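You operate a simulated robot arm through the tools that you are given. There is no shell and no other tool. Be economical: measure what you need, move in short steps, check, and stop when the job is done.

The job below is to be done with a simulated robot arm. You get a single attempt, and the scene is never put back.

JOB
Sample the red port with the probe and trim the muffle flow till the dew point reads about -46.
Fine: within one degree; shut the port lever before the probe goes back in its holder.

It is judged by the outcome, as a careful person would: the job done as asked, and still so three seconds after it is handed in. It fails if anything else is knocked over, pushed out of place, dropped, spilled or broken.

ROBOT AND FRAMES
A 6-joint arm with a two-finger parallel gripper, fixed in place. Base frame: the origin is at the foot of the arm, x ahead of it, y to its left, z up. Readings come in mm, rad, newtons and seconds.
With the tool pointing down near the work surface it reaches from about 140 to 740 mm from the base axis. Its first joint turns from -2.897 to 2.897 rad. Payload 3.91 kg.
The tool frame sits at the grasp point between the pads (the TCP): z along the fingers, y along the line on which they close. The tips reach 30 mm beyond it. The gripper opens to 110 mm. The fingers are 20 mm wide and 10 mm thick; the gripper's body (48 by 112 mm) begins 55 mm behind the TCP.
Orientation is told as [roll, pitch, yaw] about the base's x, y, z axes, in that order, counted from this pose: with the fingers straight down and closing along the base's y, the tool's x points along the base's -x, its y along +y and its z along -z.

CONTROLS
- The arm moves only by the tool nudge_tool. Its argument "commands" is a list of rows, each a list of 3 entries, a list of its own where there are three numbers: the shift along the tool's x, y, z in units of 40 mm (1.0 is 40 mm), then the turn, a rotation vector about the tool's x, y, z in units of 5 degrees (1.0 is 5 degrees), then the closure, from 0 (fully open) to 1 (shut). In form: [[[tx, ty, tz], [ax, ay, az], hand], ...]. A call has 1 to 12 rows; each row shifts and turns the commanded pose from where the row before left it, along the tool's axes as they then stand. A call with a number of a shift or a turn outside -1 to 1 is refused whole. A row lasts 0.2 s, in which the tool goes at most 50 mm and 0.15 rad; a call with a longer step from one row to the next is refused whole, and so is a gripper value outside its range. A pose out of reach is approached as far as the arm can. The call stops where the force on the tool passes 70 N (or 10 N more than at its start, if that is more) or the arm is blocked; 0.2 s more then pass. Each finger travels about 45 mm/s and halts on what it meets, pressing with about 32 N; the grip force reading is that of the motor and also rises with nothing between the fingers. The clock runs only during rows and for 0.2 s after the last one: add rows that do not move to give the fingers time. It gives the time, the measured TCP pose, the force on the tool (base axes), the opening and the grip force at its end, in the units of the frame above (readings bear some noise).
- Cameras (640 x 400 px; columns grow to the right, rows downward): "scene" is fixed at [50.7, 649.3, 1565.5]; the picture's right is [-0.77, -0.64, 0.00], its down [-0.40, 0.48, -0.78] and it looks along [0.50, -0.60, -0.63] (base axes); focal length 318 px, centre (320, 200). "wrist" rides on the gripper at [71, 22, -107] in the tool frame; the picture's right is [-0.29, 0.96, 0.00], its down [-0.76, -0.23, -0.61] and it looks along [-0.58, -0.18, 0.79] (tool axes); focal length 243 px, centre (320, 200). There is no depth. A picture from a camera that has moved, and an enlarged one, comes with that camera's place and axes in the base frame and with its lens.
- grab_frame(camera): a new picture of that camera. It takes no simulated time.
- move_column(by): slides the trunk up (or, below 0, down) by that many mm; the arm rides with it, the base frame stays. It gives what a move gives, with no picture.
- zoom(camera, box): a new picture of the part [left, top, right, bottom] of that camera's present view, enlarged. It takes no simulated time.
- hand_in(): hands the job in; it is judged then, once.

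Go step by step. Nothing tells you positions but the pictures and the camera data: compare them with the known pose of the tool, close in by small moves and look again before you grip or let go. The budget is 120 turns and 68 pictures, counting those below and the enlarged ones. Unless the task says otherwise, let go and move clear before handing in, and close with one line.

The tools are called after "Emit:" as name(argument=value, ...) on one line, values as JSON. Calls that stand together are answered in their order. nudge_tool: Moves the arm, as the interface text tells. Its arguments: {"type":"object","properties":{"commands":{"type":"array","items":{"type":"array"}}},"required":["commands"]} The other tools are called the same way: move_column (by) slides the trunk up or down; grab_frame (camera) takes a picture; zoom (camera, box) takes an enlarged picture of a part of a camera's view; hand_in () hands the job in.

At the start:

```text
time_s: 0.0
eef_pos: [283.5, 158.6, 1323.7]
tool_rot: [-0.001, 0.0, -0.001]
force: [-0.1, 0.7, 0.3]
width: 109.9
finger_force: 0.0
trunk travel left (down, up): [-525.0, 65.0]
```

scene: 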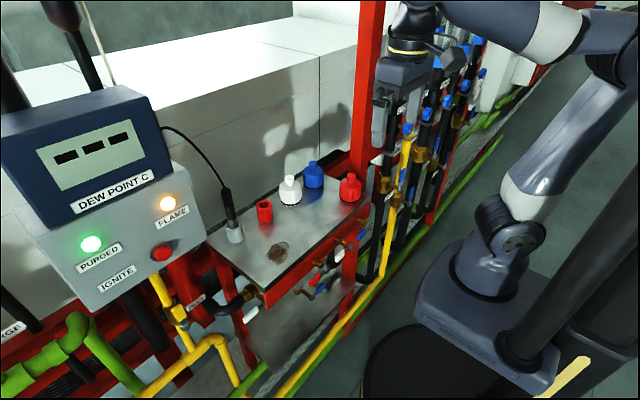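
wrist: 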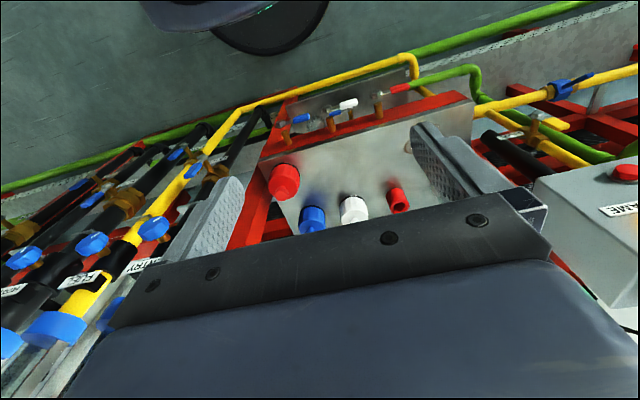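

I see a furnace panel with a dew point meter (blank), a probe in a holder on a small table, three port bottles/knobs and a few levers at the table's front edge. I'll zoom in to identify the ports, the levers and the muffle flow valve.

Emit:
zoom(camera="scene", box=[200, 140, 400, 320])

Emit:
zoom(camera="scene", box=[0, 200, 260, 400])

Emit:
zoom(camera="scene", box=[360, 20, 520, 240])

Emit:
zoom(camera="wrist", box=[240, 60, 480, 220])

```text
2.22 times, centred on (300, 230) of scene
camera zoom: at [50.7, 649.3, 1565.5], right [-0.77, -0.64, 0.0], down [-0.4, 0.48, -0.78], along [0.5, -0.6, -0.63], focal length 706 px, centre (364, 133)
```

zoom: 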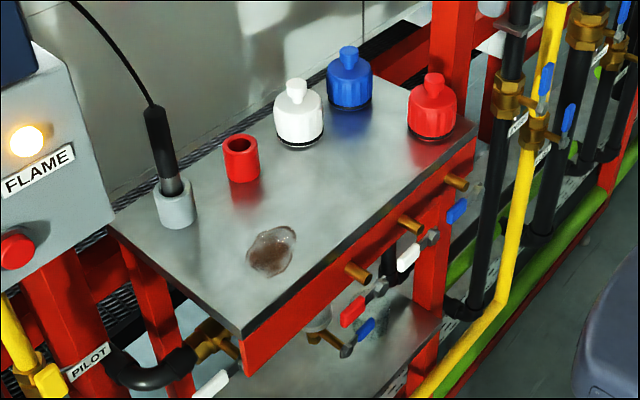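

```text
2.00 times, centred on (130, 300) of scene
camera zoom: at [50.7, 649.3, 1565.5], right [-0.77, -0.64, 0.0], down [-0.4, 0.48, -0.78], along [0.5, -0.6, -0.63], focal length 635 px, centre (700, 0)
```

zoom: 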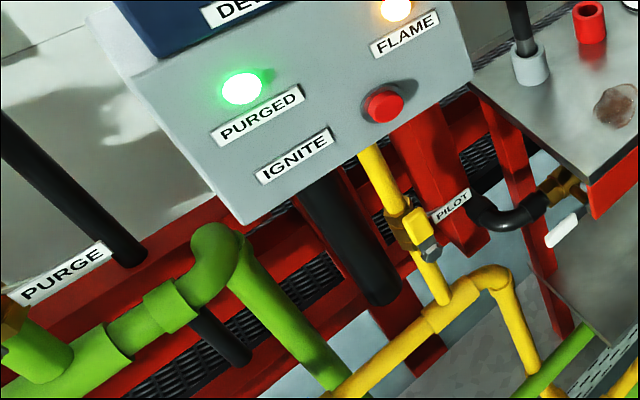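

```text
1.82 times, centred on (440, 130) of scene
camera zoom: at [50.7, 649.3, 1565.5], right [-0.77, -0.64, 0.0], down [-0.4, 0.48, -0.78], along [0.5, -0.6, -0.63], focal length 578 px, centre (102, 327)
```

zoom: 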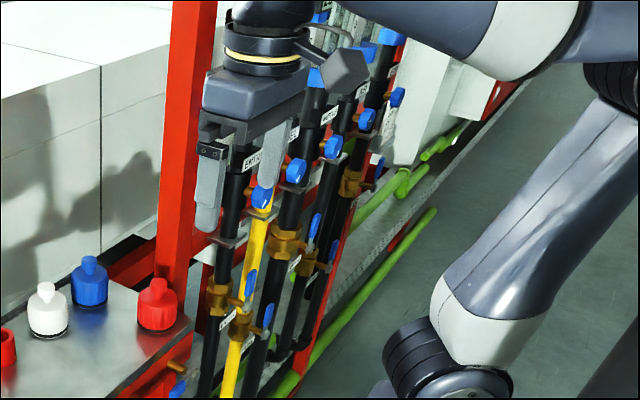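

```text
2.50 times, centred on (360, 140) of wrist
camera zoom: at [212.1, 181.8, 1429.7], right [0.29, 0.96, 0.0], down [0.76, -0.23, 0.61], along [0.58, -0.18, -0.79], focal length 606 px, centre (220, 350)
```

zoom: 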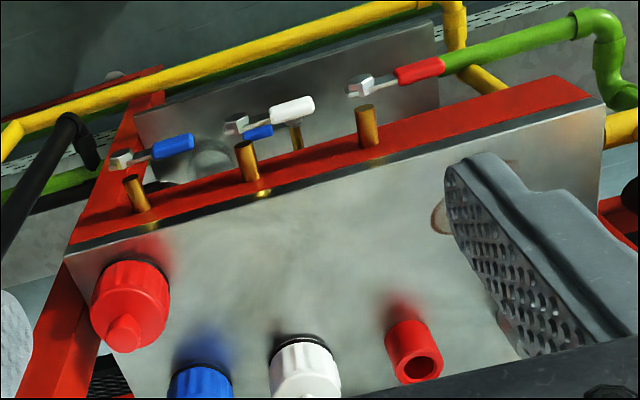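

The table sits ahead of the arm at about x 410–650, y -60–370, with brass stubs and coloured levers on its front edge. I'll zoom for the labels to find the muffle flow valve.

Emit:
zoom(camera="wrist", box=[0, 140, 240, 360])

Emit:
zoom(camera="scene", box=[400, 60, 500, 140])

Emit:
zoom(camera="wrist", box=[440, 40, 640, 240])

```text
1.82 times, centred on (120, 250) of wrist
camera zoom: at [212.1, 181.8, 1429.7], right [0.29, 0.96, 0.0], down [0.76, -0.23, 0.61], along [0.58, -0.18, -0.79], focal length 441 px, centre (684, 109)
```

zoom: 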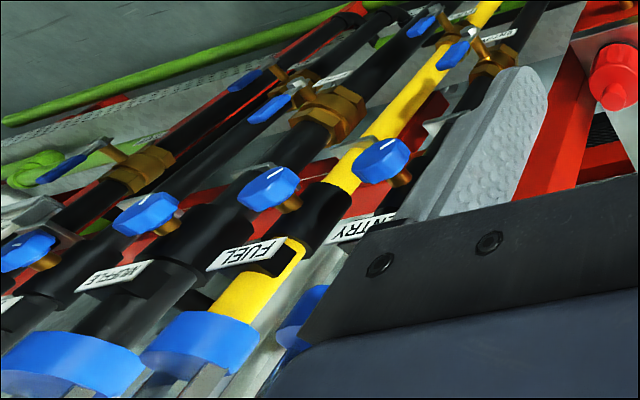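

```text
5.00 times, centred on (450, 100) of scene
camera zoom: at [50.7, 649.3, 1565.5], right [-0.77, -0.64, 0.0], down [-0.4, 0.48, -0.78], along [0.5, -0.6, -0.63], focal length 1588 px, centre (-330, 700)
```

zoom: 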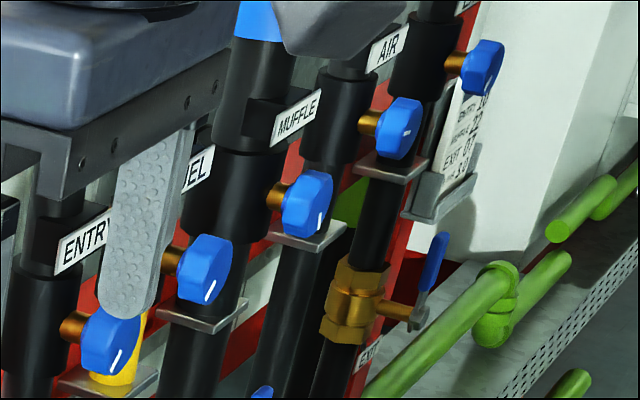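

```text
2.00 times, centred on (540, 140) of wrist
camera zoom: at [212.1, 181.8, 1429.7], right [0.29, 0.96, 0.0], down [0.76, -0.23, 0.61], along [0.58, -0.18, -0.79], focal length 485 px, centre (-120, 320)
```

zoom: 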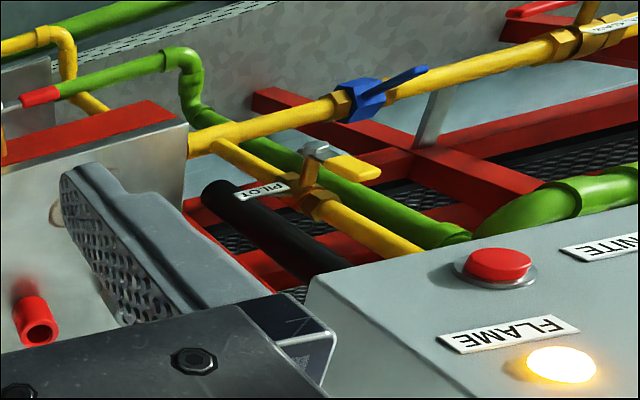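

The knobs are ordered ENTRY, FUEL, MUFFLE, AIR; the MUFFLE knob sits at about (386, -419, 1155). I'll lower the wrist to view the front of the table closely.

Emit:
nudge_tool(commands=[[[0.25, 0, 1], [0, 0, 0], 0], [[0.25, 0, 1], [0, 0, 0], 0], [[0.25, 0, 1], [0, 0, 0], 0], [[0.25, 0, 1], [0, 0, 0], 0], [[0.25, 0, 0.8], [0, 0, 0], 0], [[0, 0, 0], [0, 0, 0], 0]])

Emit:
grab_frame(camera="wrist")

Emit:
zoom(camera="scene", box=[450, 30, 530, 110])

```text
time_s: 1.4
eef_pos: [234.2, 158.1, 1130.0]
tool_rot: [0.001, -0.001, 0.0]
force: [1.0, 1.1, -0.9]
width: 109.8
finger_force: 0.1
trunk travel left (down, up): [-525.0, 65.0]
```

```text
58 pictures are left
camera wrist: at [162.8, 181.1, 1236.4], right [0.29, 0.96, 0.0], down [0.76, -0.23, 0.61], along [0.58, -0.18, -0.79], focal length 243 px, centre (320, 200)
```

wrist: 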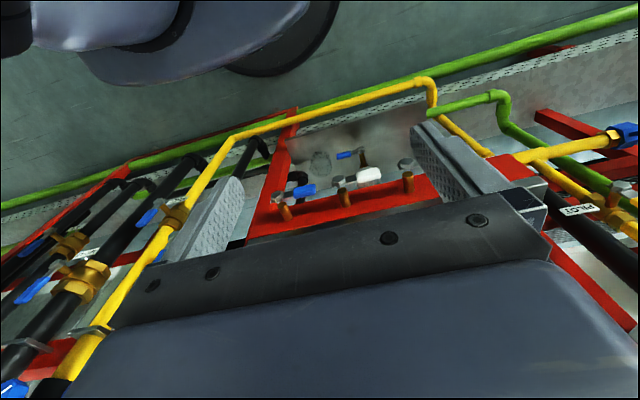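

```text
5.00 times, centred on (490, 70) of scene
camera zoom: at [50.7, 649.3, 1565.5], right [-0.77, -0.64, 0.0], down [-0.4, 0.48, -0.78], along [0.5, -0.6, -0.63], focal length 1588 px, centre (-530, 850)
```

zoom: 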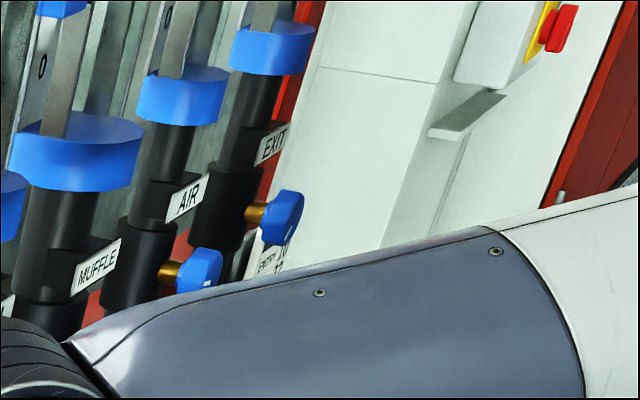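

The levers sit between the fingers in this view, so I'll zoom in there.

Emit:
zoom(camera="wrist", box=[235, 110, 435, 235])

Emit:
zoom(camera="scene", box=[280, 200, 400, 300])

```text
3.20 times, centred on (335, 172) of wrist
camera zoom: at [162.8, 181.1, 1236.4], right [0.29, 0.96, 0.0], down [0.76, -0.23, 0.61], along [0.58, -0.18, -0.79], focal length 776 px, centre (272, 288)
```

zoom: 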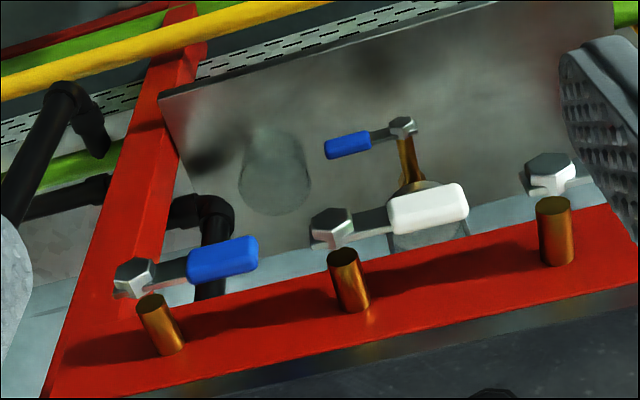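

```text
4.00 times, centred on (340, 250) of scene
camera zoom: at [50.7, 649.3, 1565.5], right [-0.77, -0.64, 0.0], down [-0.4, 0.48, -0.78], along [0.5, -0.6, -0.63], focal length 1271 px, centre (240, 0)
```

zoom: 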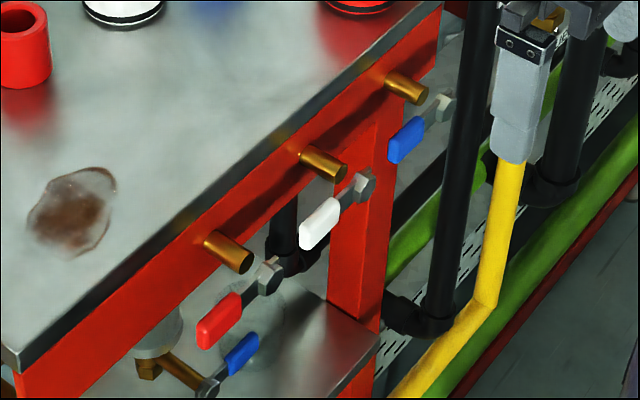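

The levers (red, white, blue from the left) hang on x-directed stems, and the open red tube at about (572, 250, top z≈1035) is the red port. The probe stands in its holder near (581, 344), handle z≈1045–1140. I'll raise the tool and pitch it to horizontal so I can grip the probe from the side.

Emit:
nudge_tool(commands=[[[-1, 0, -0.5], [0, 0, 0], 0], [[-1, 0, -0.5], [0, 0, 0], 0], [[-1, 0, -0.5], [0, 0, 0], 0], [[0, 0, -0.5], [0, -1, 0], 0], [[0, 0, 0], [0, -1, 0], 0], [[0, 0, 0], [0, -1, 0], 0], [[0, 0, 0], [0, -1, 0], 0], [[0, 0, 0], [0, -1, 0], 0], [[0, 0, 0], [0, -1, 0], 0], [[0, 0, 0], [0, -1, 0], 0], [[0, 0, 0], [0, -1, 0], 0], [[0, 0, 0], [0, -1, 0], 0]])

Emit:
nudge_tool(commands=[[[0, 0, 0], [0, -1, 0], 0], [[0, 0, 0], [0, -1, 0], 0], [[0, 0, 0], [0, -1, 0], 0], [[0, 0, 0], [0, -1, 0], 0], [[0, 0, 0], [0, -1, 0], 0], [[0, 0, 0], [0, -1, 0], 0], [[0, 0, 0], [0, -1, 0], 0], [[0, 0, 0], [0, -1, 0], 0], [[0, 0, 0], [0, -1, 0], 0], [[0, 0, 0], [0, 0, 0], 0]])

Emit:
grab_frame(camera="scene")

Emit:
grab_frame(camera="wrist")

```text
time_s: 4.0
eef_pos: [352.9, 159.2, 1213.0]
tool_rot: [0.0, -0.787, 0.001]
force: [0.3, 0.1, -0.2]
width: 110.0
finger_force: 0.0
trunk travel left (down, up): [-525.0, 65.0]
```

```text
time_s: 6.2
eef_pos: [354.2, 160.2, 1212.0]
tool_rot: [-3.067, -1.569, 3.067]
force: [-0.1, 0.7, 0.3]
width: 110.1
finger_force: 0.0
trunk travel left (down, up): [-525.0, 65.0]
```

```text
54 pictures are left
```

scene: 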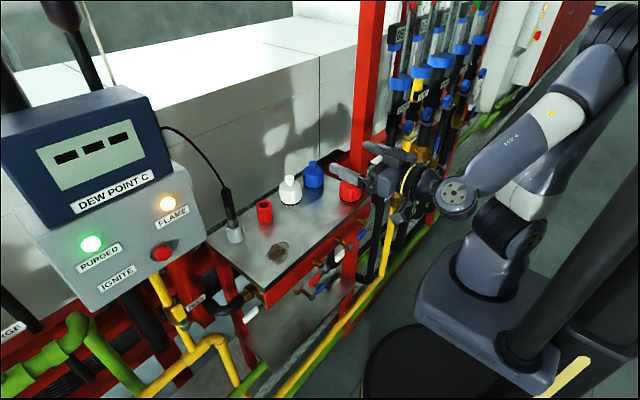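

```text
53 pictures are left
camera wrist: at [245.9, 181.9, 1139.8], right [0.0, 0.96, 0.29], down [-0.61, -0.23, 0.76], along [0.79, -0.18, 0.58], focal length 243 px, centre (320, 200)
```

wrist: 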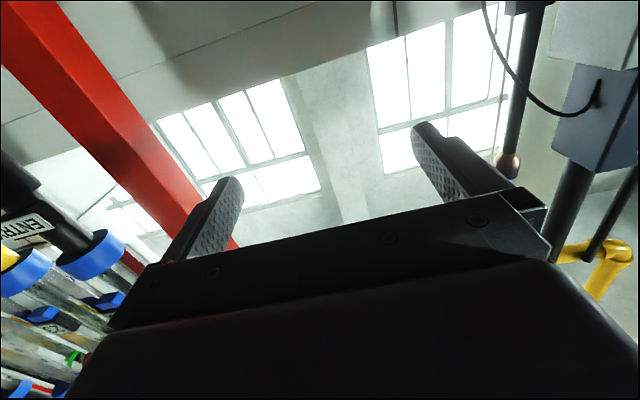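

The tool is now horizontal but the wrist camera is looking up at the ceiling. I'll roll the tool 180° so the camera is above and looks down at the table.

Emit:
nudge_tool(commands=[[[0, 0, 0], [0, 0, 1], 0], [[0, 0, 0], [0, 0, 1], 0], [[0, 0, 0], [0, 0, 1], 0], [[0, 0, 0], [0, 0, 1], 0], [[0, 0, 0], [0, 0, 1], 0], [[0, 0, 0], [0, 0, 1], 0], [[0, 0, 0], [0, 0, 1], 0], [[0, 0, 0], [0, 0, 1], 0], [[0, 0, 0], [0, 0, 1], 0], [[0, 0, 0], [0, 0, 1], 0], [[0, 0, 0], [0, 0, 1], 0], [[0, 0, 0], [0, 0, 1], 0]])

Emit:
nudge_tool(commands=[[[0, 0, 0], [0, 0, 1], 0], [[0, 0, 0], [0, 0, 1], 0], [[0, 0, 0], [0, 0, 1], 0], [[0, 0, 0], [0, 0, 1], 0], [[0, 0, 0], [0, 0, 1], 0], [[0, 0, 0], [0, 0, 1], 0], [[0, 0, 0], [0, 0, 1], 0], [[0, 0, 0], [0, 0, 1], 0], [[0, 0, 0], [0, 0, 1], 0], [[0, 0, 0], [0, 0, 1], 0], [[0, 0, 0], [0, 0, 1], 0], [[0, 0, 0], [0, 0, 1], 0]])

Emit:
nudge_tool(commands=[[[0, 0, 0], [0, 0, 1], 0], [[0, 0, 0], [0, 0, 1], 0], [[0, 0, 0], [0, 0, 1], 0], [[0, 0, 0], [0, 0, 1], 0], [[0, 0, 0], [0, 0, 1], 0], [[0, 0, 0], [0, 0, 1], 0], [[0, 0, 0], [0, 0, 1], 0], [[0, 0, 0], [0, 0, 1], 0], [[0, 0, 0], [0, 0, 1], 0], [[0, 0, 0], [0, 0, 1], 0], [[0, 0, 0], [0, 0, 1], 0], [[0, 0, 0], [0, 0, 1], 0]])

Emit:
grab_frame(camera="wrist")

```text
time_s: 8.8
eef_pos: [332.2, 149.2, 1273.5]
tool_rot: [1.566, -0.527, -1.568]
force: [0.2, 0.7, -0.3]
width: 109.8
finger_force: 0.1
out of reach, approached as far as the arm can: row 9, 10, 11, 12
trunk travel left (down, up): [-525.0, 65.0]
```

```text
time_s: 11.6
eef_pos: [309.9, 67.0, 1411.2]
tool_rot: [1.564, 0.523, -1.415]
force: [-0.1, 0.7, 0.6]
width: 109.9
finger_force: 0.0
out of reach, approached as far as the arm can: row 1, 2, 3, 4, 5, 6, 7, 8, 9, 10, 11, 12
trunk travel left (down, up): [-525.0, 65.0]
stopped in row 12: the arm was blocked; the commanded pose is now the measured one
```

```text
time_s: 12.3
eef_pos: [302.1, 99.5, 1411.9]
tool_rot: [1.556, 0.758, -1.252]
force: [0.3, 0.0, -1.0]
width: 110.0
finger_force: 0.0
out of reach, approached as far as the arm can: row 1, 2, 3
trunk travel left (down, up): [-525.0, 65.0]
stopped in row 3: the arm was blocked; the commanded pose is now the measured one
```

```text
52 pictures are left
camera wrist: at [189.1, 101.7, 1475.8], right [0.29, -0.82, 0.5], down [-0.46, -0.57, -0.68], along [0.84, -0.03, -0.54], focal length 243 px, centre (320, 200)
```

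wrist: 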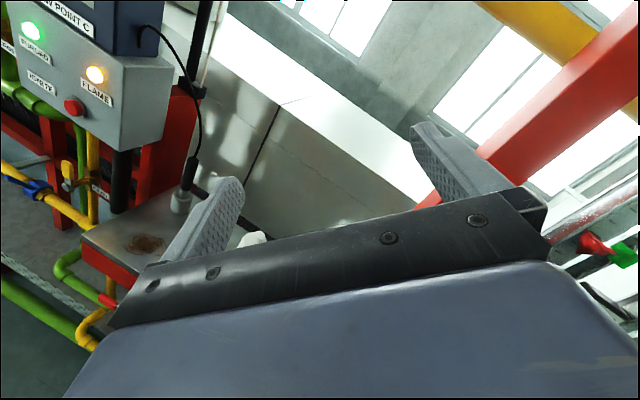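

The roll hit a joint limit in the positive direction after about 40°. I'll roll back and on in the negative direction, where there should be plenty of range.

Emit:
nudge_tool(commands=[[[0, 0, 0], [0, 0, -1], 0], [[0, 0, 0], [0, 0, -1], 0], [[0, 0, 0], [0, 0, -1], 0], [[0, 0, 0], [0, 0, -1], 0], [[0, 0, 0], [0, 0, -1], 0], [[0, 0, 0], [0, 0, -1], 0], [[0, 0, 0], [0, 0, -1], 0], [[0, 0, 0], [0, 0, -1], 0], [[0, 0, 0], [0, 0, -1], 0], [[0, 0, 0], [0, 0, -1], 0], [[0, 0, 0], [0, 0, -1], 0], [[0, 0, 0], [0, 0, -1], 0]])

Emit:
nudge_tool(commands=[[[0, 0, 0], [0, 0, -1], 0], [[0, 0, 0], [0, 0, -1], 0], [[0, 0, 0], [0, 0, -1], 0], [[0, 0, 0], [0, 0, -1], 0], [[0, 0, 0], [0, 0, -1], 0], [[0, 0, 0], [0, 0, -1], 0], [[0, 0, 0], [0, 0, -1], 0], [[0, 0, 0], [0, 0, -1], 0], [[0, 0, 0], [0, 0, -1], 0], [[0, 0, 0], [0, 0, -1], 0], [[0, 0, 0], [0, 0, -1], 0], [[0, 0, 0], [0, 0, -1], 0]])

```text
time_s: 14.9
eef_pos: [301.7, 98.7, 1410.2]
tool_rot: [1.561, -0.291, -1.243]
force: [0.6, 0.0, -0.5]
width: 110.0
finger_force: 0.1
trunk travel left (down, up): [-525.0, 65.0]
```

```text
time_s: 17.5
eef_pos: [301.1, 100.0, 1411.8]
tool_rot: [1.529, -1.338, -1.201]
force: [-0.1, -0.5, -0.4]
width: 110.0
finger_force: 0.1
trunk travel left (down, up): [-525.0, 65.0]
```

Rolling works in this direction; continuing.

Emit:
nudge_tool(commands=[[[0, 0, 0], [0, 0, -1], 0], [[0, 0, 0], [0, 0, -1], 0], [[0, 0, 0], [0, 0, -1], 0], [[0, 0, 0], [0, 0, -1], 0], [[0, 0, 0], [0, 0, -1], 0], [[0, 0, 0], [0, 0, -1], 0], [[0, 0, 0], [0, 0, -1], 0], [[0, 0, 0], [0, 0, -1], 0], [[0, 0, 0], [0, 0, -1], 0], [[0, 0, 0], [0, 0, -1], 0], [[0, 0, 0], [0, 0, -1], 0], [[0, 0, 0], [0, 0, -1], 0]])

Emit:
nudge_tool(commands=[[[0, 0, 0], [0, 0, -1], 0], [[0, 0, 0], [0, 0, -1], 0], [[0, 0, 0], [0, 0, -1], 0], [[0, 0, 0], [0, 0, -1], 0], [[0, 0, 0], [0, 0, -1], 0], [[0, 0, 0], [0, 0, -1], 0], [[0, 0, 0], [0, 0, -1], 0], [[0, 0, 0], [0, 0, -1], 0], [[0, 0, 0], [0, 0, -1], 0], [[0, 0, 0], [0, 0, -1], 0], [[0, 0, 0], [0, 0, -1], 0], [[0, 0, 0], [0, 0, -1], 0]])

Emit:
nudge_tool(commands=[[[0, 0, 0], [0, 0, -1], 0], [[0, 0, 0], [0, 0, -1], 0], [[0, 0, 0], [0, 0, -1], 0], [[0, 0, 0], [0, 0, -1], 0], [[0, 0, 0], [0, 0, -1], 0], [[0, 0, 0], [0, 0, -1], 0], [[0, 0, 0], [0, 0, -1], 0], [[0, 0, 0], [0, 0, -1], 0], [[0, 0, 0], [0, 0, -1], 0], [[0, 0, 0], [0, 0, -1], 0], [[0, 0, 0], [0, 0, -1], 0], [[0, 0, 0], [0, 0, -1], 0]])

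Emit:
grab_frame(camera="wrist")

```text
time_s: 20.1
eef_pos: [300.3, 100.0, 1412.2]
tool_rot: [-1.559, -0.756, 1.887]
force: [0.3, -0.2, 0.2]
width: 110.1
finger_force: 0.1
trunk travel left (down, up): [-525.0, 65.0]
```

```text
time_s: 22.7
eef_pos: [300.2, 101.4, 1411.4]
tool_rot: [-1.561, 0.291, 1.909]
force: [0.5, 0.5, 0.1]
width: 110.1
finger_force: 0.0
trunk travel left (down, up): [-525.0, 65.0]
```

```text
time_s: 25.3
eef_pos: [300.7, 101.2, 1411.4]
tool_rot: [-1.527, 1.341, 1.943]
force: [0.5, -0.3, -0.5]
width: 110.0
finger_force: 0.0
trunk travel left (down, up): [-525.0, 65.0]
```

```text
51 pictures are left
camera wrist: at [212.8, 31.3, 1476.0], right [0.27, -0.82, -0.5], down [-0.71, 0.18, -0.68], along [0.65, 0.54, -0.53], focal length 243 px, centre (320, 200)
```

wrist: 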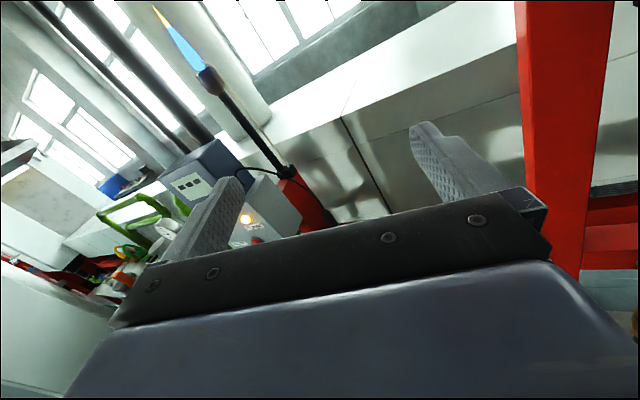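

About 13° of roll and 18° of yaw remain to point the tool straight along +x. Then I'll move toward the probe.

Emit:
nudge_tool(commands=[[[0, 0, 0], [0, 0, -0.88], 0], [[0, 0, 0], [0, 0, -0.88], 0], [[0, 0, 0], [0, 0, -0.88], 0], [[0, 0, 0], [-0.92, 0, 0], 0], [[0, 0, 0], [-0.92, 0, 0], 0], [[0, 0, 0], [-0.92, 0, 0], 0], [[0, 0, 0], [-0.92, 0, 0], 0], [[0, 0, 0], [0, 0, 0], 0]])

Emit:
nudge_tool(commands=[[[-0.57, -0.87, 0.4], [0, 0, 0], 0], [[-0.57, -0.87, 0.4], [0, 0, 0], 0], [[-0.57, -0.87, 0.4], [0, 0, 0], 0], [[-0.57, -0.87, 0.4], [0, 0, 0], 0], [[-0.57, -0.87, 0.4], [0, 0, 0], 0], [[-0.57, -0.87, 0.4], [0, 0, 0], 0], [[-0.57, -0.87, 0.4], [0, 0, 0], 0], [[0, 0, 0], [0, 0, 0], 0]])

Emit:
grab_frame(camera="wrist")

Emit:
grab_frame(camera="scene")

```text
time_s: 27.1
eef_pos: [301.6, 99.9, 1412.5]
tool_rot: [-0.061, 1.562, 3.081]
force: [-0.2, 0.1, 0.6]
width: 110.1
finger_force: 0.1
trunk travel left (down, up): [-525.0, 65.0]
```

```text
time_s: 28.9
eef_pos: [413.0, 346.3, 1250.5]
tool_rot: [-0.03, 1.559, 3.113]
force: [1.3, -0.2, -0.7]
width: 110.3
finger_force: 0.1
trunk travel left (down, up): [-525.0, 65.0]
```

```text
50 pictures are left
camera wrist: at [307.4, 324.0, 1321.1], right [0.0, -0.96, -0.29], down [-0.62, 0.23, -0.75], along [0.79, 0.18, -0.59], focal length 243 px, centre (320, 200)
```

wrist: 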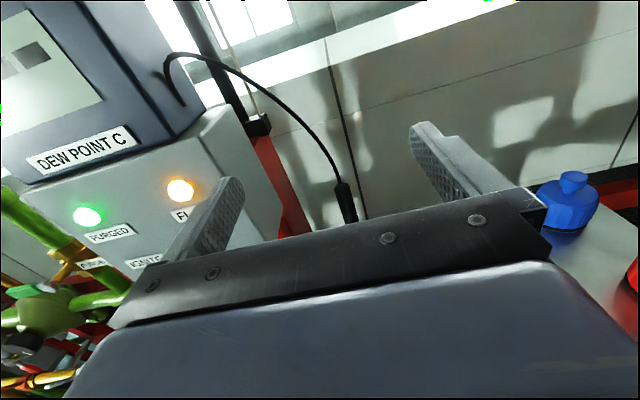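

```text
49 pictures are left
```

scene: 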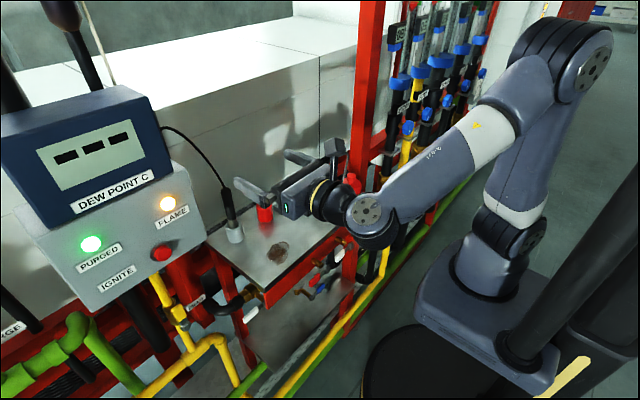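

Triangulating both views puts the probe handle at about (576, 347), top z≈1143. I'll drop to z≈1098 in front of it with a reduced opening.

Emit:
nudge_tool(commands=[[[-0.95, 0, 0.35], [0, 0, 0], 0.4], [[-0.95, 0, 0.35], [0, 0, 0], 0.4], [[-0.95, 0, 0.35], [0, 0, 0], 0.4], [[-0.95, 0, 0.35], [0, 0, 0], 0.4], [[0, 0, 0], [0, 0, 0], 0.4], [[0, 0, 0], [0, 0, 0], 0.4]])

Emit:
grab_frame(camera="wrist")

Emit:
zoom(camera="scene", box=[180, 150, 340, 250])

```text
time_s: 30.3
eef_pos: [468.3, 341.0, 1098.0]
tool_rot: [-0.087, 1.56, 3.055]
force: [-0.1, 0.6, -0.1]
width: 66.0
finger_force: 0.0
trunk travel left (down, up): [-525.0, 65.0]
```

```text
48 pictures are left
camera wrist: at [361.1, 321.4, 1167.9], right [0.0, -0.96, -0.29], down [-0.62, 0.23, -0.75], along [0.79, 0.18, -0.59], focal length 243 px, centre (320, 200)
```

wrist: 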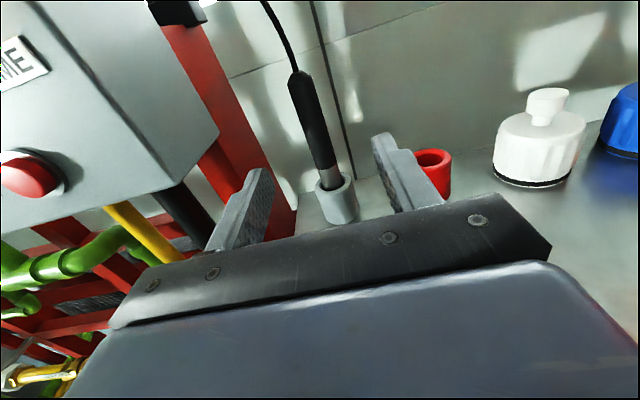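

```text
4.00 times, centred on (260, 200) of scene
camera zoom: at [50.7, 649.3, 1565.5], right [-0.77, -0.64, 0.0], down [-0.4, 0.48, -0.78], along [0.5, -0.6, -0.63], focal length 1271 px, centre (560, 200)
```

zoom: 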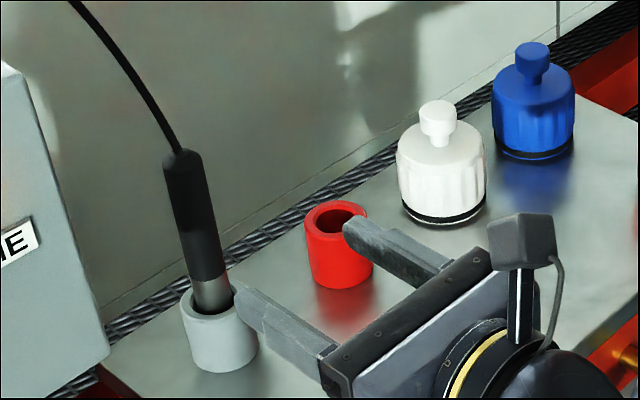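

The probe handle is at about (576, 349) at grip height. I'll correct a small roll error, shift 8 mm left, advance, and look before closing.

Emit:
nudge_tool(commands=[[[0, -0.2, 0], [0, 0, 0.38], 0.4], [[0, 0, 0.9], [0, 0, 0], 0.4], [[0, 0, 0.9], [0, 0, 0], 0.4], [[0, 0, 0.85], [0, 0, 0], 0.4], [[0, 0, 0], [0, 0, 0], 0.4]])

Emit:
grab_frame(camera="wrist")

Emit:
zoom(camera="scene", box=[180, 150, 340, 250])

```text
time_s: 31.5
eef_pos: [572.6, 350.9, 1095.9]
tool_rot: [-1.271, 1.536, 1.872]
force: [0.4, 0.3, 0.1]
width: 66.0
finger_force: 0.1
trunk travel left (down, up): [-525.0, 65.0]
```

```text
46 pictures are left
camera wrist: at [465.9, 328.3, 1167.4], right [0.0, -0.95, -0.32], down [-0.62, 0.25, -0.75], along [0.79, 0.2, -0.58], focal length 243 px, centre (320, 200)
```

wrist: 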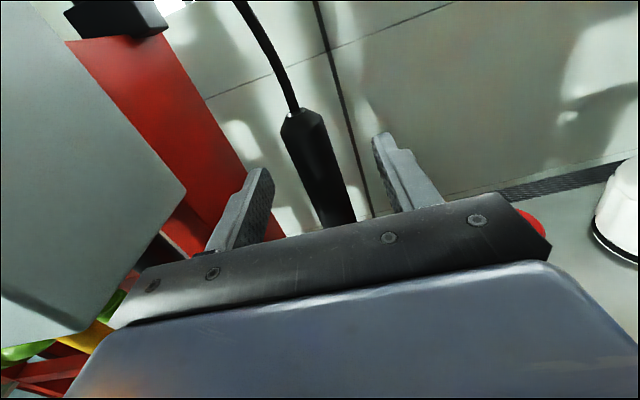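

```text
4.00 times, centred on (260, 200) of scene
camera zoom: at [50.7, 649.3, 1565.5], right [-0.77, -0.64, 0.0], down [-0.4, 0.48, -0.78], along [0.5, -0.6, -0.63], focal length 1271 px, centre (560, 200)
```

zoom: 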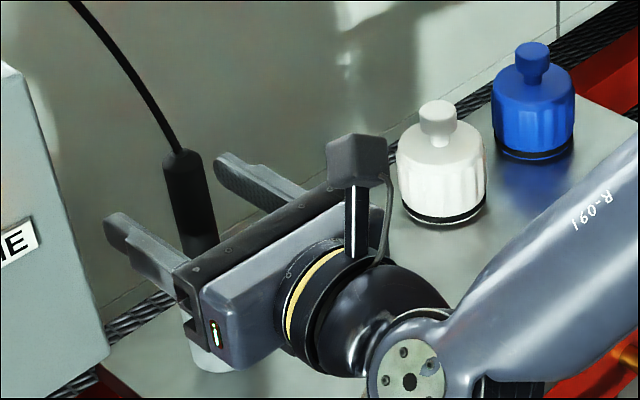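

The handle is between the fingers, but the earlier roll fix was unneeded so I'll undo it and then close.

Emit:
nudge_tool(commands=[[[0, 0, 0.05], [0, 0, -0.38], 0.4], [[0, 0, 0], [0, 0, 0], 0.6], [[0, 0, 0], [0, 0, 0], 0.8], [[0, 0, 0], [0, 0, 0], 1], [[0, 0, 0], [0, 0, 0], 1], [[0, 0, 0], [0, 0, 0], 1], [[0, 0, 0], [0, 0, 0], 1]])

Emit:
grab_frame(camera="wrist")

```text
time_s: 33.1
eef_pos: [573.5, 351.1, 1097.0]
tool_rot: [-0.034, 1.56, 3.108]
force: [0.1, 0.2, 1.1]
width: 20.8
finger_force: 32.4
trunk travel left (down, up): [-525.0, 65.0]
```

```text
44 pictures are left
camera wrist: at [467.5, 330.1, 1168.2], right [0.0, -0.96, -0.29], down [-0.62, 0.23, -0.75], along [0.79, 0.18, -0.59], focal length 243 px, centre (320, 200)
```

wrist: 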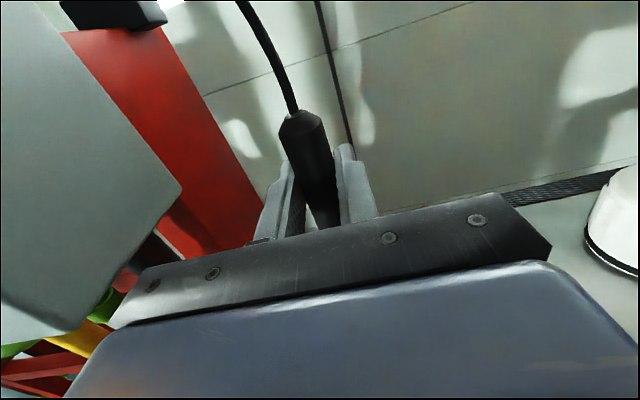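

The probe is held (20.8 mm). I'll lift it straight up 100 mm.

Emit:
nudge_tool(commands=[[[0.5, 0, 0], [0, 0, 0], 1], [[0.5, 0, 0], [0, 0, 0], 1], [[0.5, 0, 0], [0, 0, 0], 1], [[0.5, 0, 0], [0, 0, 0], 1], [[0.5, 0, 0], [0, 0, 0], 1], [[0, 0, 0], [0, 0, 0], 1]])

Emit:
zoom(camera="scene", box=[180, 130, 340, 250])

```text
time_s: 34.5
eef_pos: [575.3, 350.6, 1197.7]
tool_rot: [-0.023, 1.561, 3.121]
force: [0.4, -0.2, -1.4]
width: 20.9
finger_force: 31.9
trunk travel left (down, up): [-525.0, 65.0]
```

```text
3.33 times, centred on (260, 190) of scene
camera zoom: at [50.7, 649.3, 1565.5], right [-0.77, -0.64, 0.0], down [-0.4, 0.48, -0.78], along [0.5, -0.6, -0.63], focal length 1059 px, centre (520, 233)
```

zoom: 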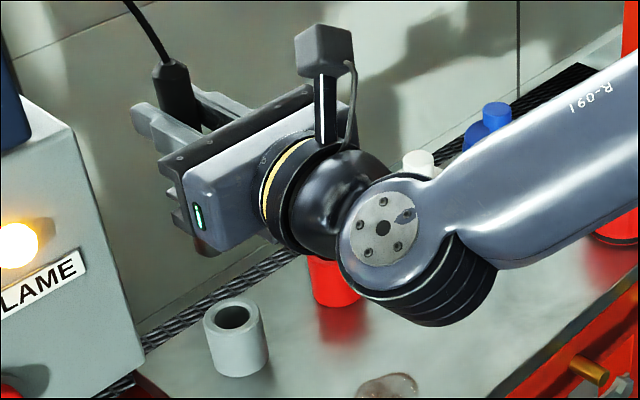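

The probe is clear of the holder. From both views the red port is about 98 mm to the right and ~5 mm nearer than the holder, so I'll shift by that and check.

Emit:
nudge_tool(commands=[[[0, 0.6, 0], [0, 0, 0], 1], [[0, 0.6, 0], [0, 0, 0], 1], [[0, 0.6, 0], [0, 0, 0], 1], [[0, 0.66, -0.12], [0, 0, 0], 1], [[0, 0, 0], [0, 0, 0], 1], [[0, 0, 0], [0, 0, 0], 1]])

Emit:
zoom(camera="scene", box=[200, 130, 340, 250])

Emit:
grab_frame(camera="wrist")

```text
time_s: 35.9
eef_pos: [572.3, 252.1, 1197.3]
tool_rot: [-0.029, 1.561, 3.113]
force: [0.1, 0.3, -0.4]
width: 20.4
finger_force: 32.7
trunk travel left (down, up): [-525.0, 65.0]
```

```text
3.33 times, centred on (270, 190) of scene
camera zoom: at [50.7, 649.3, 1565.5], right [-0.77, -0.64, 0.0], down [-0.4, 0.48, -0.78], along [0.5, -0.6, -0.63], focal length 1059 px, centre (487, 233)
```

zoom: 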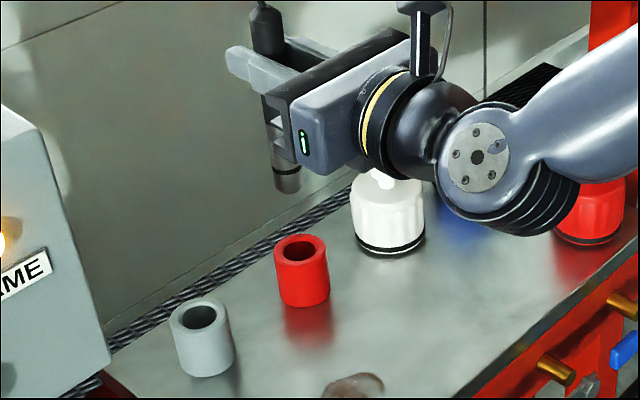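

```text
41 pictures are left
camera wrist: at [465.5, 230.8, 1268.6], right [0.0, -0.96, -0.29], down [-0.62, 0.23, -0.75], along [0.79, 0.18, -0.59], focal length 243 px, centre (320, 200)
```

wrist: 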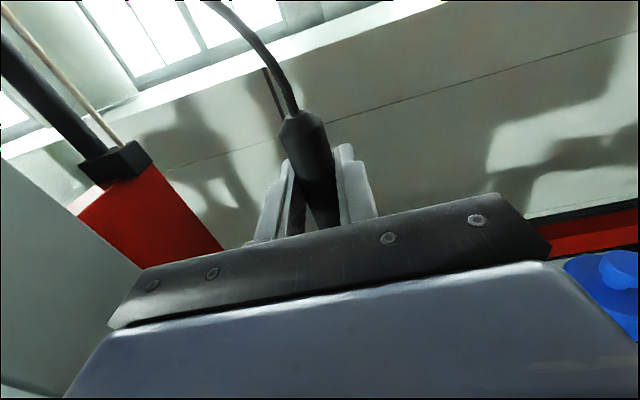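

The tip hangs at about z 1095, nearly over the red port. I'll lower 45 mm with a 2 mm pull-back and check alignment just above the rim.

Emit:
nudge_tool(commands=[[[-0.4, 0, -0.05], [0, 0, 0], 1], [[-0.4, 0, 0], [0, 0, 0], 1], [[-0.33, 0, 0], [0, 0, 0], 1], [[0, 0, 0], [0, 0, 0], 1]])

Emit:
zoom(camera="scene", box=[230, 160, 310, 240])

```text
time_s: 36.9
eef_pos: [569.5, 252.9, 1152.1]
tool_rot: [-0.038, 1.559, 3.104]
force: [0.5, 0.3, -1.5]
width: 20.8
finger_force: 32.4
trunk travel left (down, up): [-525.0, 65.0]
```

```text
5.00 times, centred on (270, 200) of scene
camera zoom: at [50.7, 649.3, 1565.5], right [-0.77, -0.64, 0.0], down [-0.4, 0.48, -0.78], along [0.5, -0.6, -0.63], focal length 1588 px, centre (570, 200)
```

zoom: 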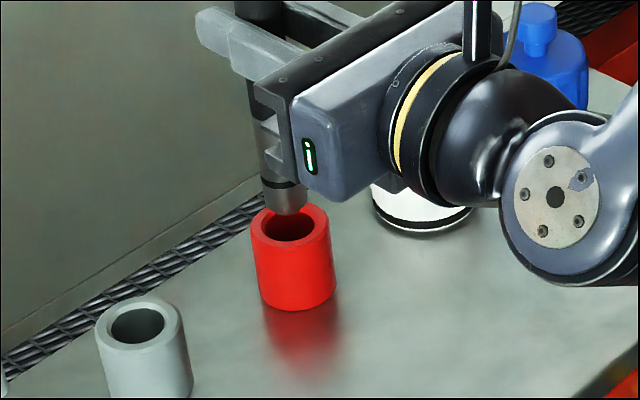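

The tip is aligned with the port opening. Lowering gently while watching the force.

Emit:
nudge_tool(commands=[[[-0.25, 0, 0], [0, 0, 0], 1], [[-0.25, 0, 0], [0, 0, 0], 1], [[-0.25, 0, 0], [0, 0, 0], 1], [[0, 0, 0], [0, 0, 0], 1]])

Emit:
zoom(camera="scene", box=[230, 160, 310, 240])

```text
time_s: 37.9
eef_pos: [567.9, 252.1, 1124.9]
tool_rot: [-0.516, 1.566, 2.625]
force: [3.9, 3.2, 26.5]
width: 20.7
finger_force: 32.1
trunk travel left (down, up): [-525.0, 65.0]
```

```text
5.00 times, centred on (270, 200) of scene
camera zoom: at [50.7, 649.3, 1565.5], right [-0.77, -0.64, 0.0], down [-0.4, 0.48, -0.78], along [0.5, -0.6, -0.63], focal length 1588 px, centre (570, 200)
```

zoom: 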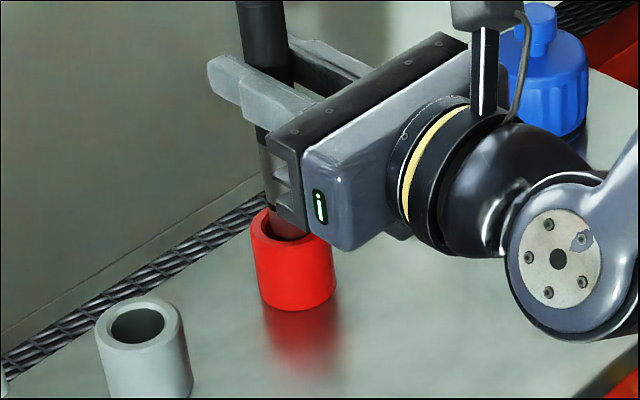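

There is a 26 N contact force; the probe seems to be inside the rim. A closer look will tell if it's seated or catching.

Emit:
zoom(camera="scene", box=[254, 190, 286, 226])

Emit:
zoom(camera="scene", box=[0, 80, 200, 220])

```text
11.11 times, centred on (270, 208) of scene
camera zoom: at [50.7, 649.3, 1565.5], right [-0.77, -0.64, 0.0], down [-0.4, 0.48, -0.78], along [0.5, -0.6, -0.63], focal length 3530 px, centre (876, 111)
```

zoom: 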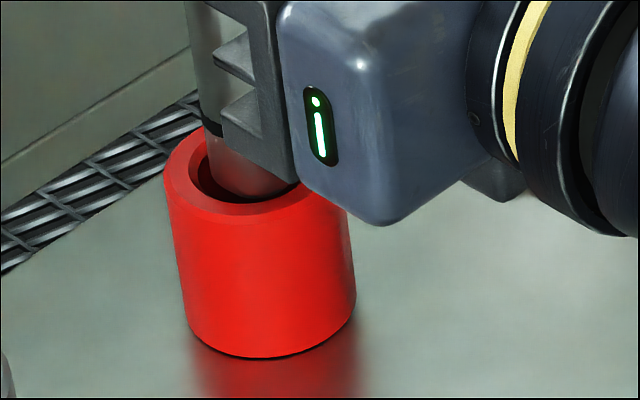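

```text
2.86 times, centred on (100, 150) of scene
camera zoom: at [50.7, 649.3, 1565.5], right [-0.77, -0.64, 0.0], down [-0.4, 0.48, -0.78], along [0.5, -0.6, -0.63], focal length 908 px, centre (949, 343)
```

zoom: 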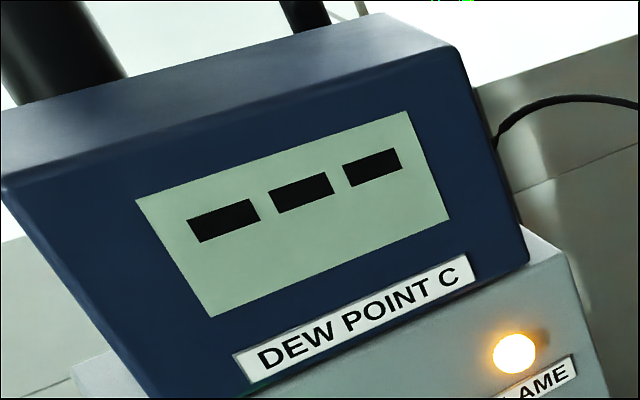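

I need a tighter look at the tip versus the bore.

Emit:
zoom(camera="scene", box=[260, 200, 276, 212])

```text
16.00 times, centred on (268, 206) of scene
camera zoom: at [50.7, 649.3, 1565.5], right [-0.77, -0.64, 0.0], down [-0.4, 0.48, -0.78], along [0.5, -0.6, -0.63], focal length 5083 px, centre (1152, 104)
```

zoom: 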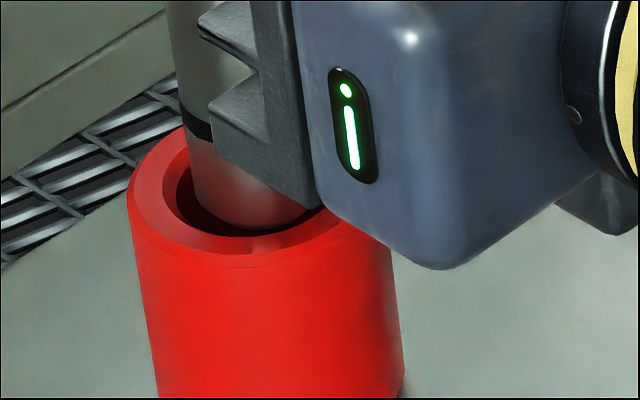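

The tip seems to be catching on the bevel of the bore, a few mm toward +y (and the probe slid slightly up in the grip). I'll lift 8 mm, shift, and re-check.

Emit:
nudge_tool(commands=[[[0.1, 0, 0], [0, 0, 0], 1], [[0.1, 0, 0], [0, 0, 0], 1], [[0, 0.075, 0.03], [0, 0, 0], 1], [[0, 0, 0], [0, 0, 0], 1]])

Emit:
zoom(camera="scene", box=[260, 196, 276, 208])

```text
time_s: 38.9
eef_pos: [568.8, 249.4, 1131.2]
tool_rot: [0.02, 1.557, -3.12]
force: [0.2, 0.3, -1.0]
width: 20.4
finger_force: 31.5
trunk travel left (down, up): [-525.0, 65.0]
```

```text
16.00 times, centred on (268, 202) of scene
camera zoom: at [50.7, 649.3, 1565.5], right [-0.77, -0.64, 0.0], down [-0.4, 0.48, -0.78], along [0.5, -0.6, -0.63], focal length 5083 px, centre (1152, 168)
```

zoom: 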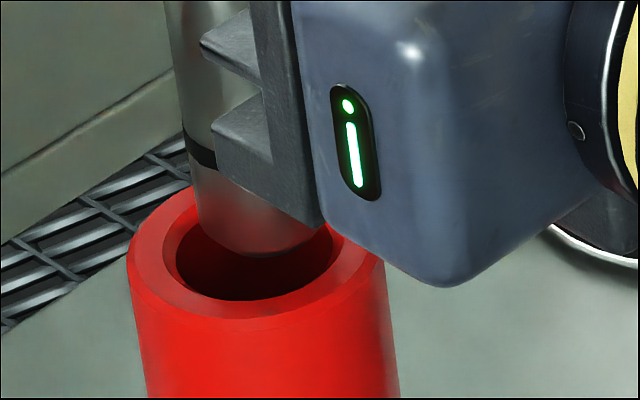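

Now I can see the bore clearly; the tip needs about 2.5 mm more in +x and 1 mm in -y. I'll shift and lower gently.

Emit:
nudge_tool(commands=[[[0, 0.025, 0.062], [0, 0, 0], 1], [[-0.12, 0, 0], [0, 0, 0], 1], [[-0.12, 0, 0], [0, 0, 0], 1], [[-0.1, 0, 0], [0, 0, 0], 1], [[0, 0, 0], [0, 0, 0], 1]])

Emit:
zoom(camera="scene", box=[260, 196, 276, 208])

```text
time_s: 40.1
eef_pos: [573.0, 248.2, 1116.4]
tool_rot: [-0.01, 1.561, 3.134]
force: [-0.7, -1.3, -1.0]
width: 19.9
finger_force: 31.9
trunk travel left (down, up): [-525.0, 65.0]
```

```text
16.00 times, centred on (268, 202) of scene
camera zoom: at [50.7, 649.3, 1565.5], right [-0.77, -0.64, 0.0], down [-0.4, 0.48, -0.78], along [0.5, -0.6, -0.63], focal length 5083 px, centre (1152, 168)
```

zoom: 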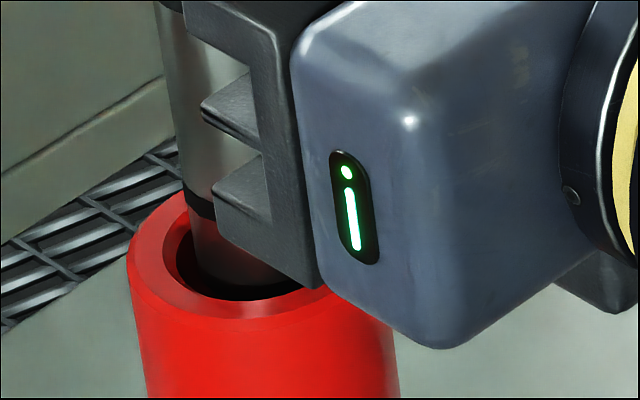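

The tip is in the bore with no contact force. Continuing down in small steps.

Emit:
nudge_tool(commands=[[[-0.12, 0, 0], [0, 0, 0], 1], [[-0.12, 0, 0], [0, 0, 0], 1], [[-0.12, 0, 0], [0, 0, 0], 1], [[-0.12, 0, 0], [0, 0, 0], 1], [[0, 0, 0], [0, 0, 0], 1]])

Emit:
zoom(camera="scene", box=[230, 160, 310, 240])

```text
time_s: 41.3
eef_pos: [573.8, 249.7, 1098.0]
tool_rot: [-0.044, 1.561, 3.096]
force: [3.6, 0.2, -1.6]
width: 19.6
finger_force: 31.5
trunk travel left (down, up): [-525.0, 65.0]
```

```text
5.00 times, centred on (270, 200) of scene
camera zoom: at [50.7, 649.3, 1565.5], right [-0.77, -0.64, 0.0], down [-0.4, 0.48, -0.78], along [0.5, -0.6, -0.63], focal length 1588 px, centre (570, 200)
```

zoom: 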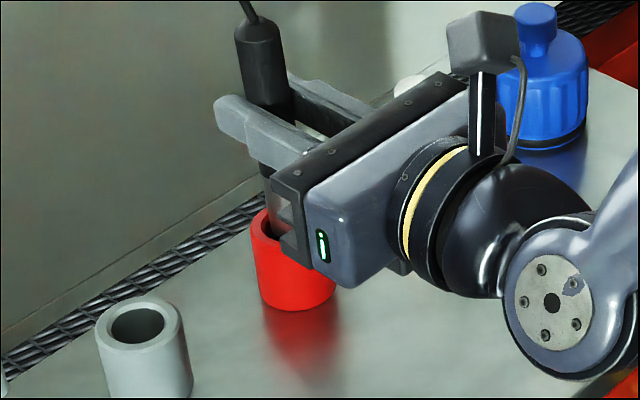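

Still free; a bit further until it seats.

Emit:
nudge_tool(commands=[[[-0.1, 0, 0], [0, 0, 0], 1], [[-0.1, 0, 0], [0, 0, 0], 1], [[-0.1, 0, 0], [0, 0, 0], 1], [[0, 0, 0], [0, 0, 0], 1]])

Emit:
zoom(camera="scene", box=[0, 80, 200, 220])

```text
time_s: 42.3
eef_pos: [572.3, 248.1, 1084.8]
tool_rot: [-0.031, 1.561, 3.108]
force: [0.4, -0.7, -1.5]
width: 20.3
finger_force: 32.1
trunk travel left (down, up): [-525.0, 65.0]
```

```text
2.86 times, centred on (100, 150) of scene
camera zoom: at [50.7, 649.3, 1565.5], right [-0.77, -0.64, 0.0], down [-0.4, 0.48, -0.78], along [0.5, -0.6, -0.63], focal length 908 px, centre (949, 343)
```

zoom: 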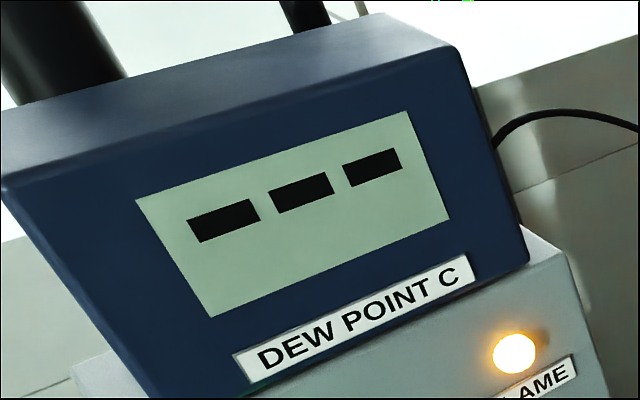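

Still dashes, as expected with the lever shut. Lowering a little more until contact.

Emit:
nudge_tool(commands=[[[-0.08, 0, 0], [0, 0, 0], 1], [[-0.08, 0, 0], [0, 0, 0], 1], [[0, 0, 0], [0, 0, 0], 1]])

Emit:
zoom(camera="scene", box=[230, 150, 310, 230])

```text
time_s: 43.1
eef_pos: [570.0, 247.9, 1083.3]
tool_rot: [-0.812, 1.566, 2.331]
force: [-0.2, 2.4, 25.4]
width: 21.1
finger_force: 31.4
trunk travel left (down, up): [-525.0, 65.0]
```

```text
5.00 times, centred on (270, 190) of scene
camera zoom: at [50.7, 649.3, 1565.5], right [-0.77, -0.64, 0.0], down [-0.4, 0.48, -0.78], along [0.5, -0.6, -0.63], focal length 1588 px, centre (570, 250)
```

zoom: 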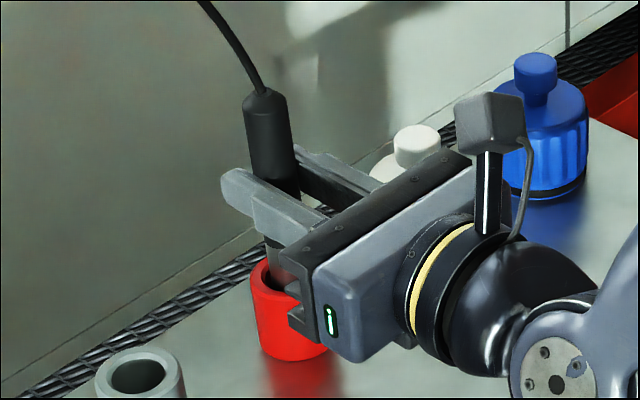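

The probe is seated on the port floor. I'll relieve the load, open partially, and back out.

Emit:
nudge_tool(commands=[[[0.08, 0, 0], [0, 0, 0], 1], [[0, 0, 0], [0, 0, 0], 0.85], [[0, 0, 0], [0, 0, 0], 0.7], [[0, 0, 0], [0, 0, 0], 0.55], [[0, 0, 0], [0, 0, 0], 0.45], [[0, 0, 0], [0, 0, 0], 0.45], [[0, 0, -0.5], [0, 0, 0], 0.45], [[0, 0, -1], [0, 0, 0], 0.45], [[0, 0, -1], [0, 0, 0], 0.45], [[0, 0, -1], [0, 0, 0], 0.45], [[0, 0, 0], [0, 0, 0], 0.45]])

Emit:
zoom(camera="scene", box=[180, 140, 380, 300])

Emit:
grab_frame(camera="wrist")

```text
time_s: 45.5
eef_pos: [430.0, 249.0, 1083.5]
tool_rot: [-0.032, 1.56, 3.111]
force: [0.4, 0.9, 0.0]
width: 60.5
finger_force: 0.0
trunk travel left (down, up): [-525.0, 65.0]
```

```text
2.50 times, centred on (280, 220) of scene
camera zoom: at [50.7, 649.3, 1565.5], right [-0.77, -0.64, 0.0], down [-0.4, 0.48, -0.78], along [0.5, -0.6, -0.63], focal length 794 px, centre (420, 150)
```

zoom: 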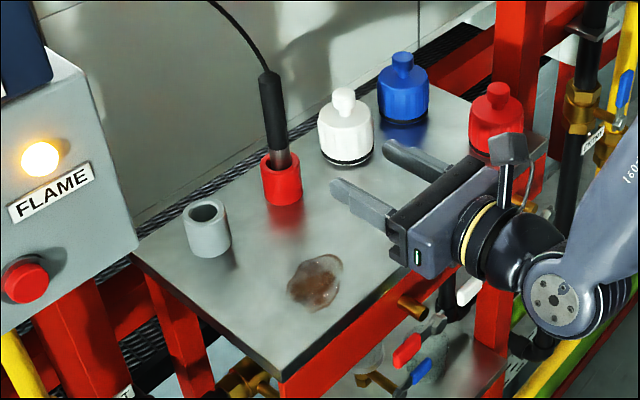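

```text
29 pictures are left
camera wrist: at [324.1, 227.9, 1154.9], right [0.0, -0.96, -0.29], down [-0.62, 0.23, -0.75], along [0.79, 0.18, -0.59], focal length 243 px, centre (320, 200)
```

wrist: 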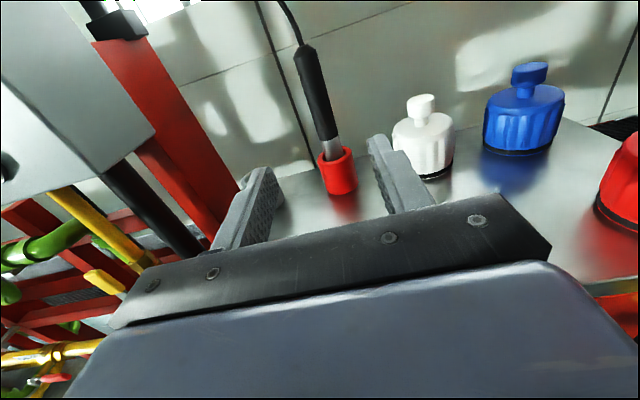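

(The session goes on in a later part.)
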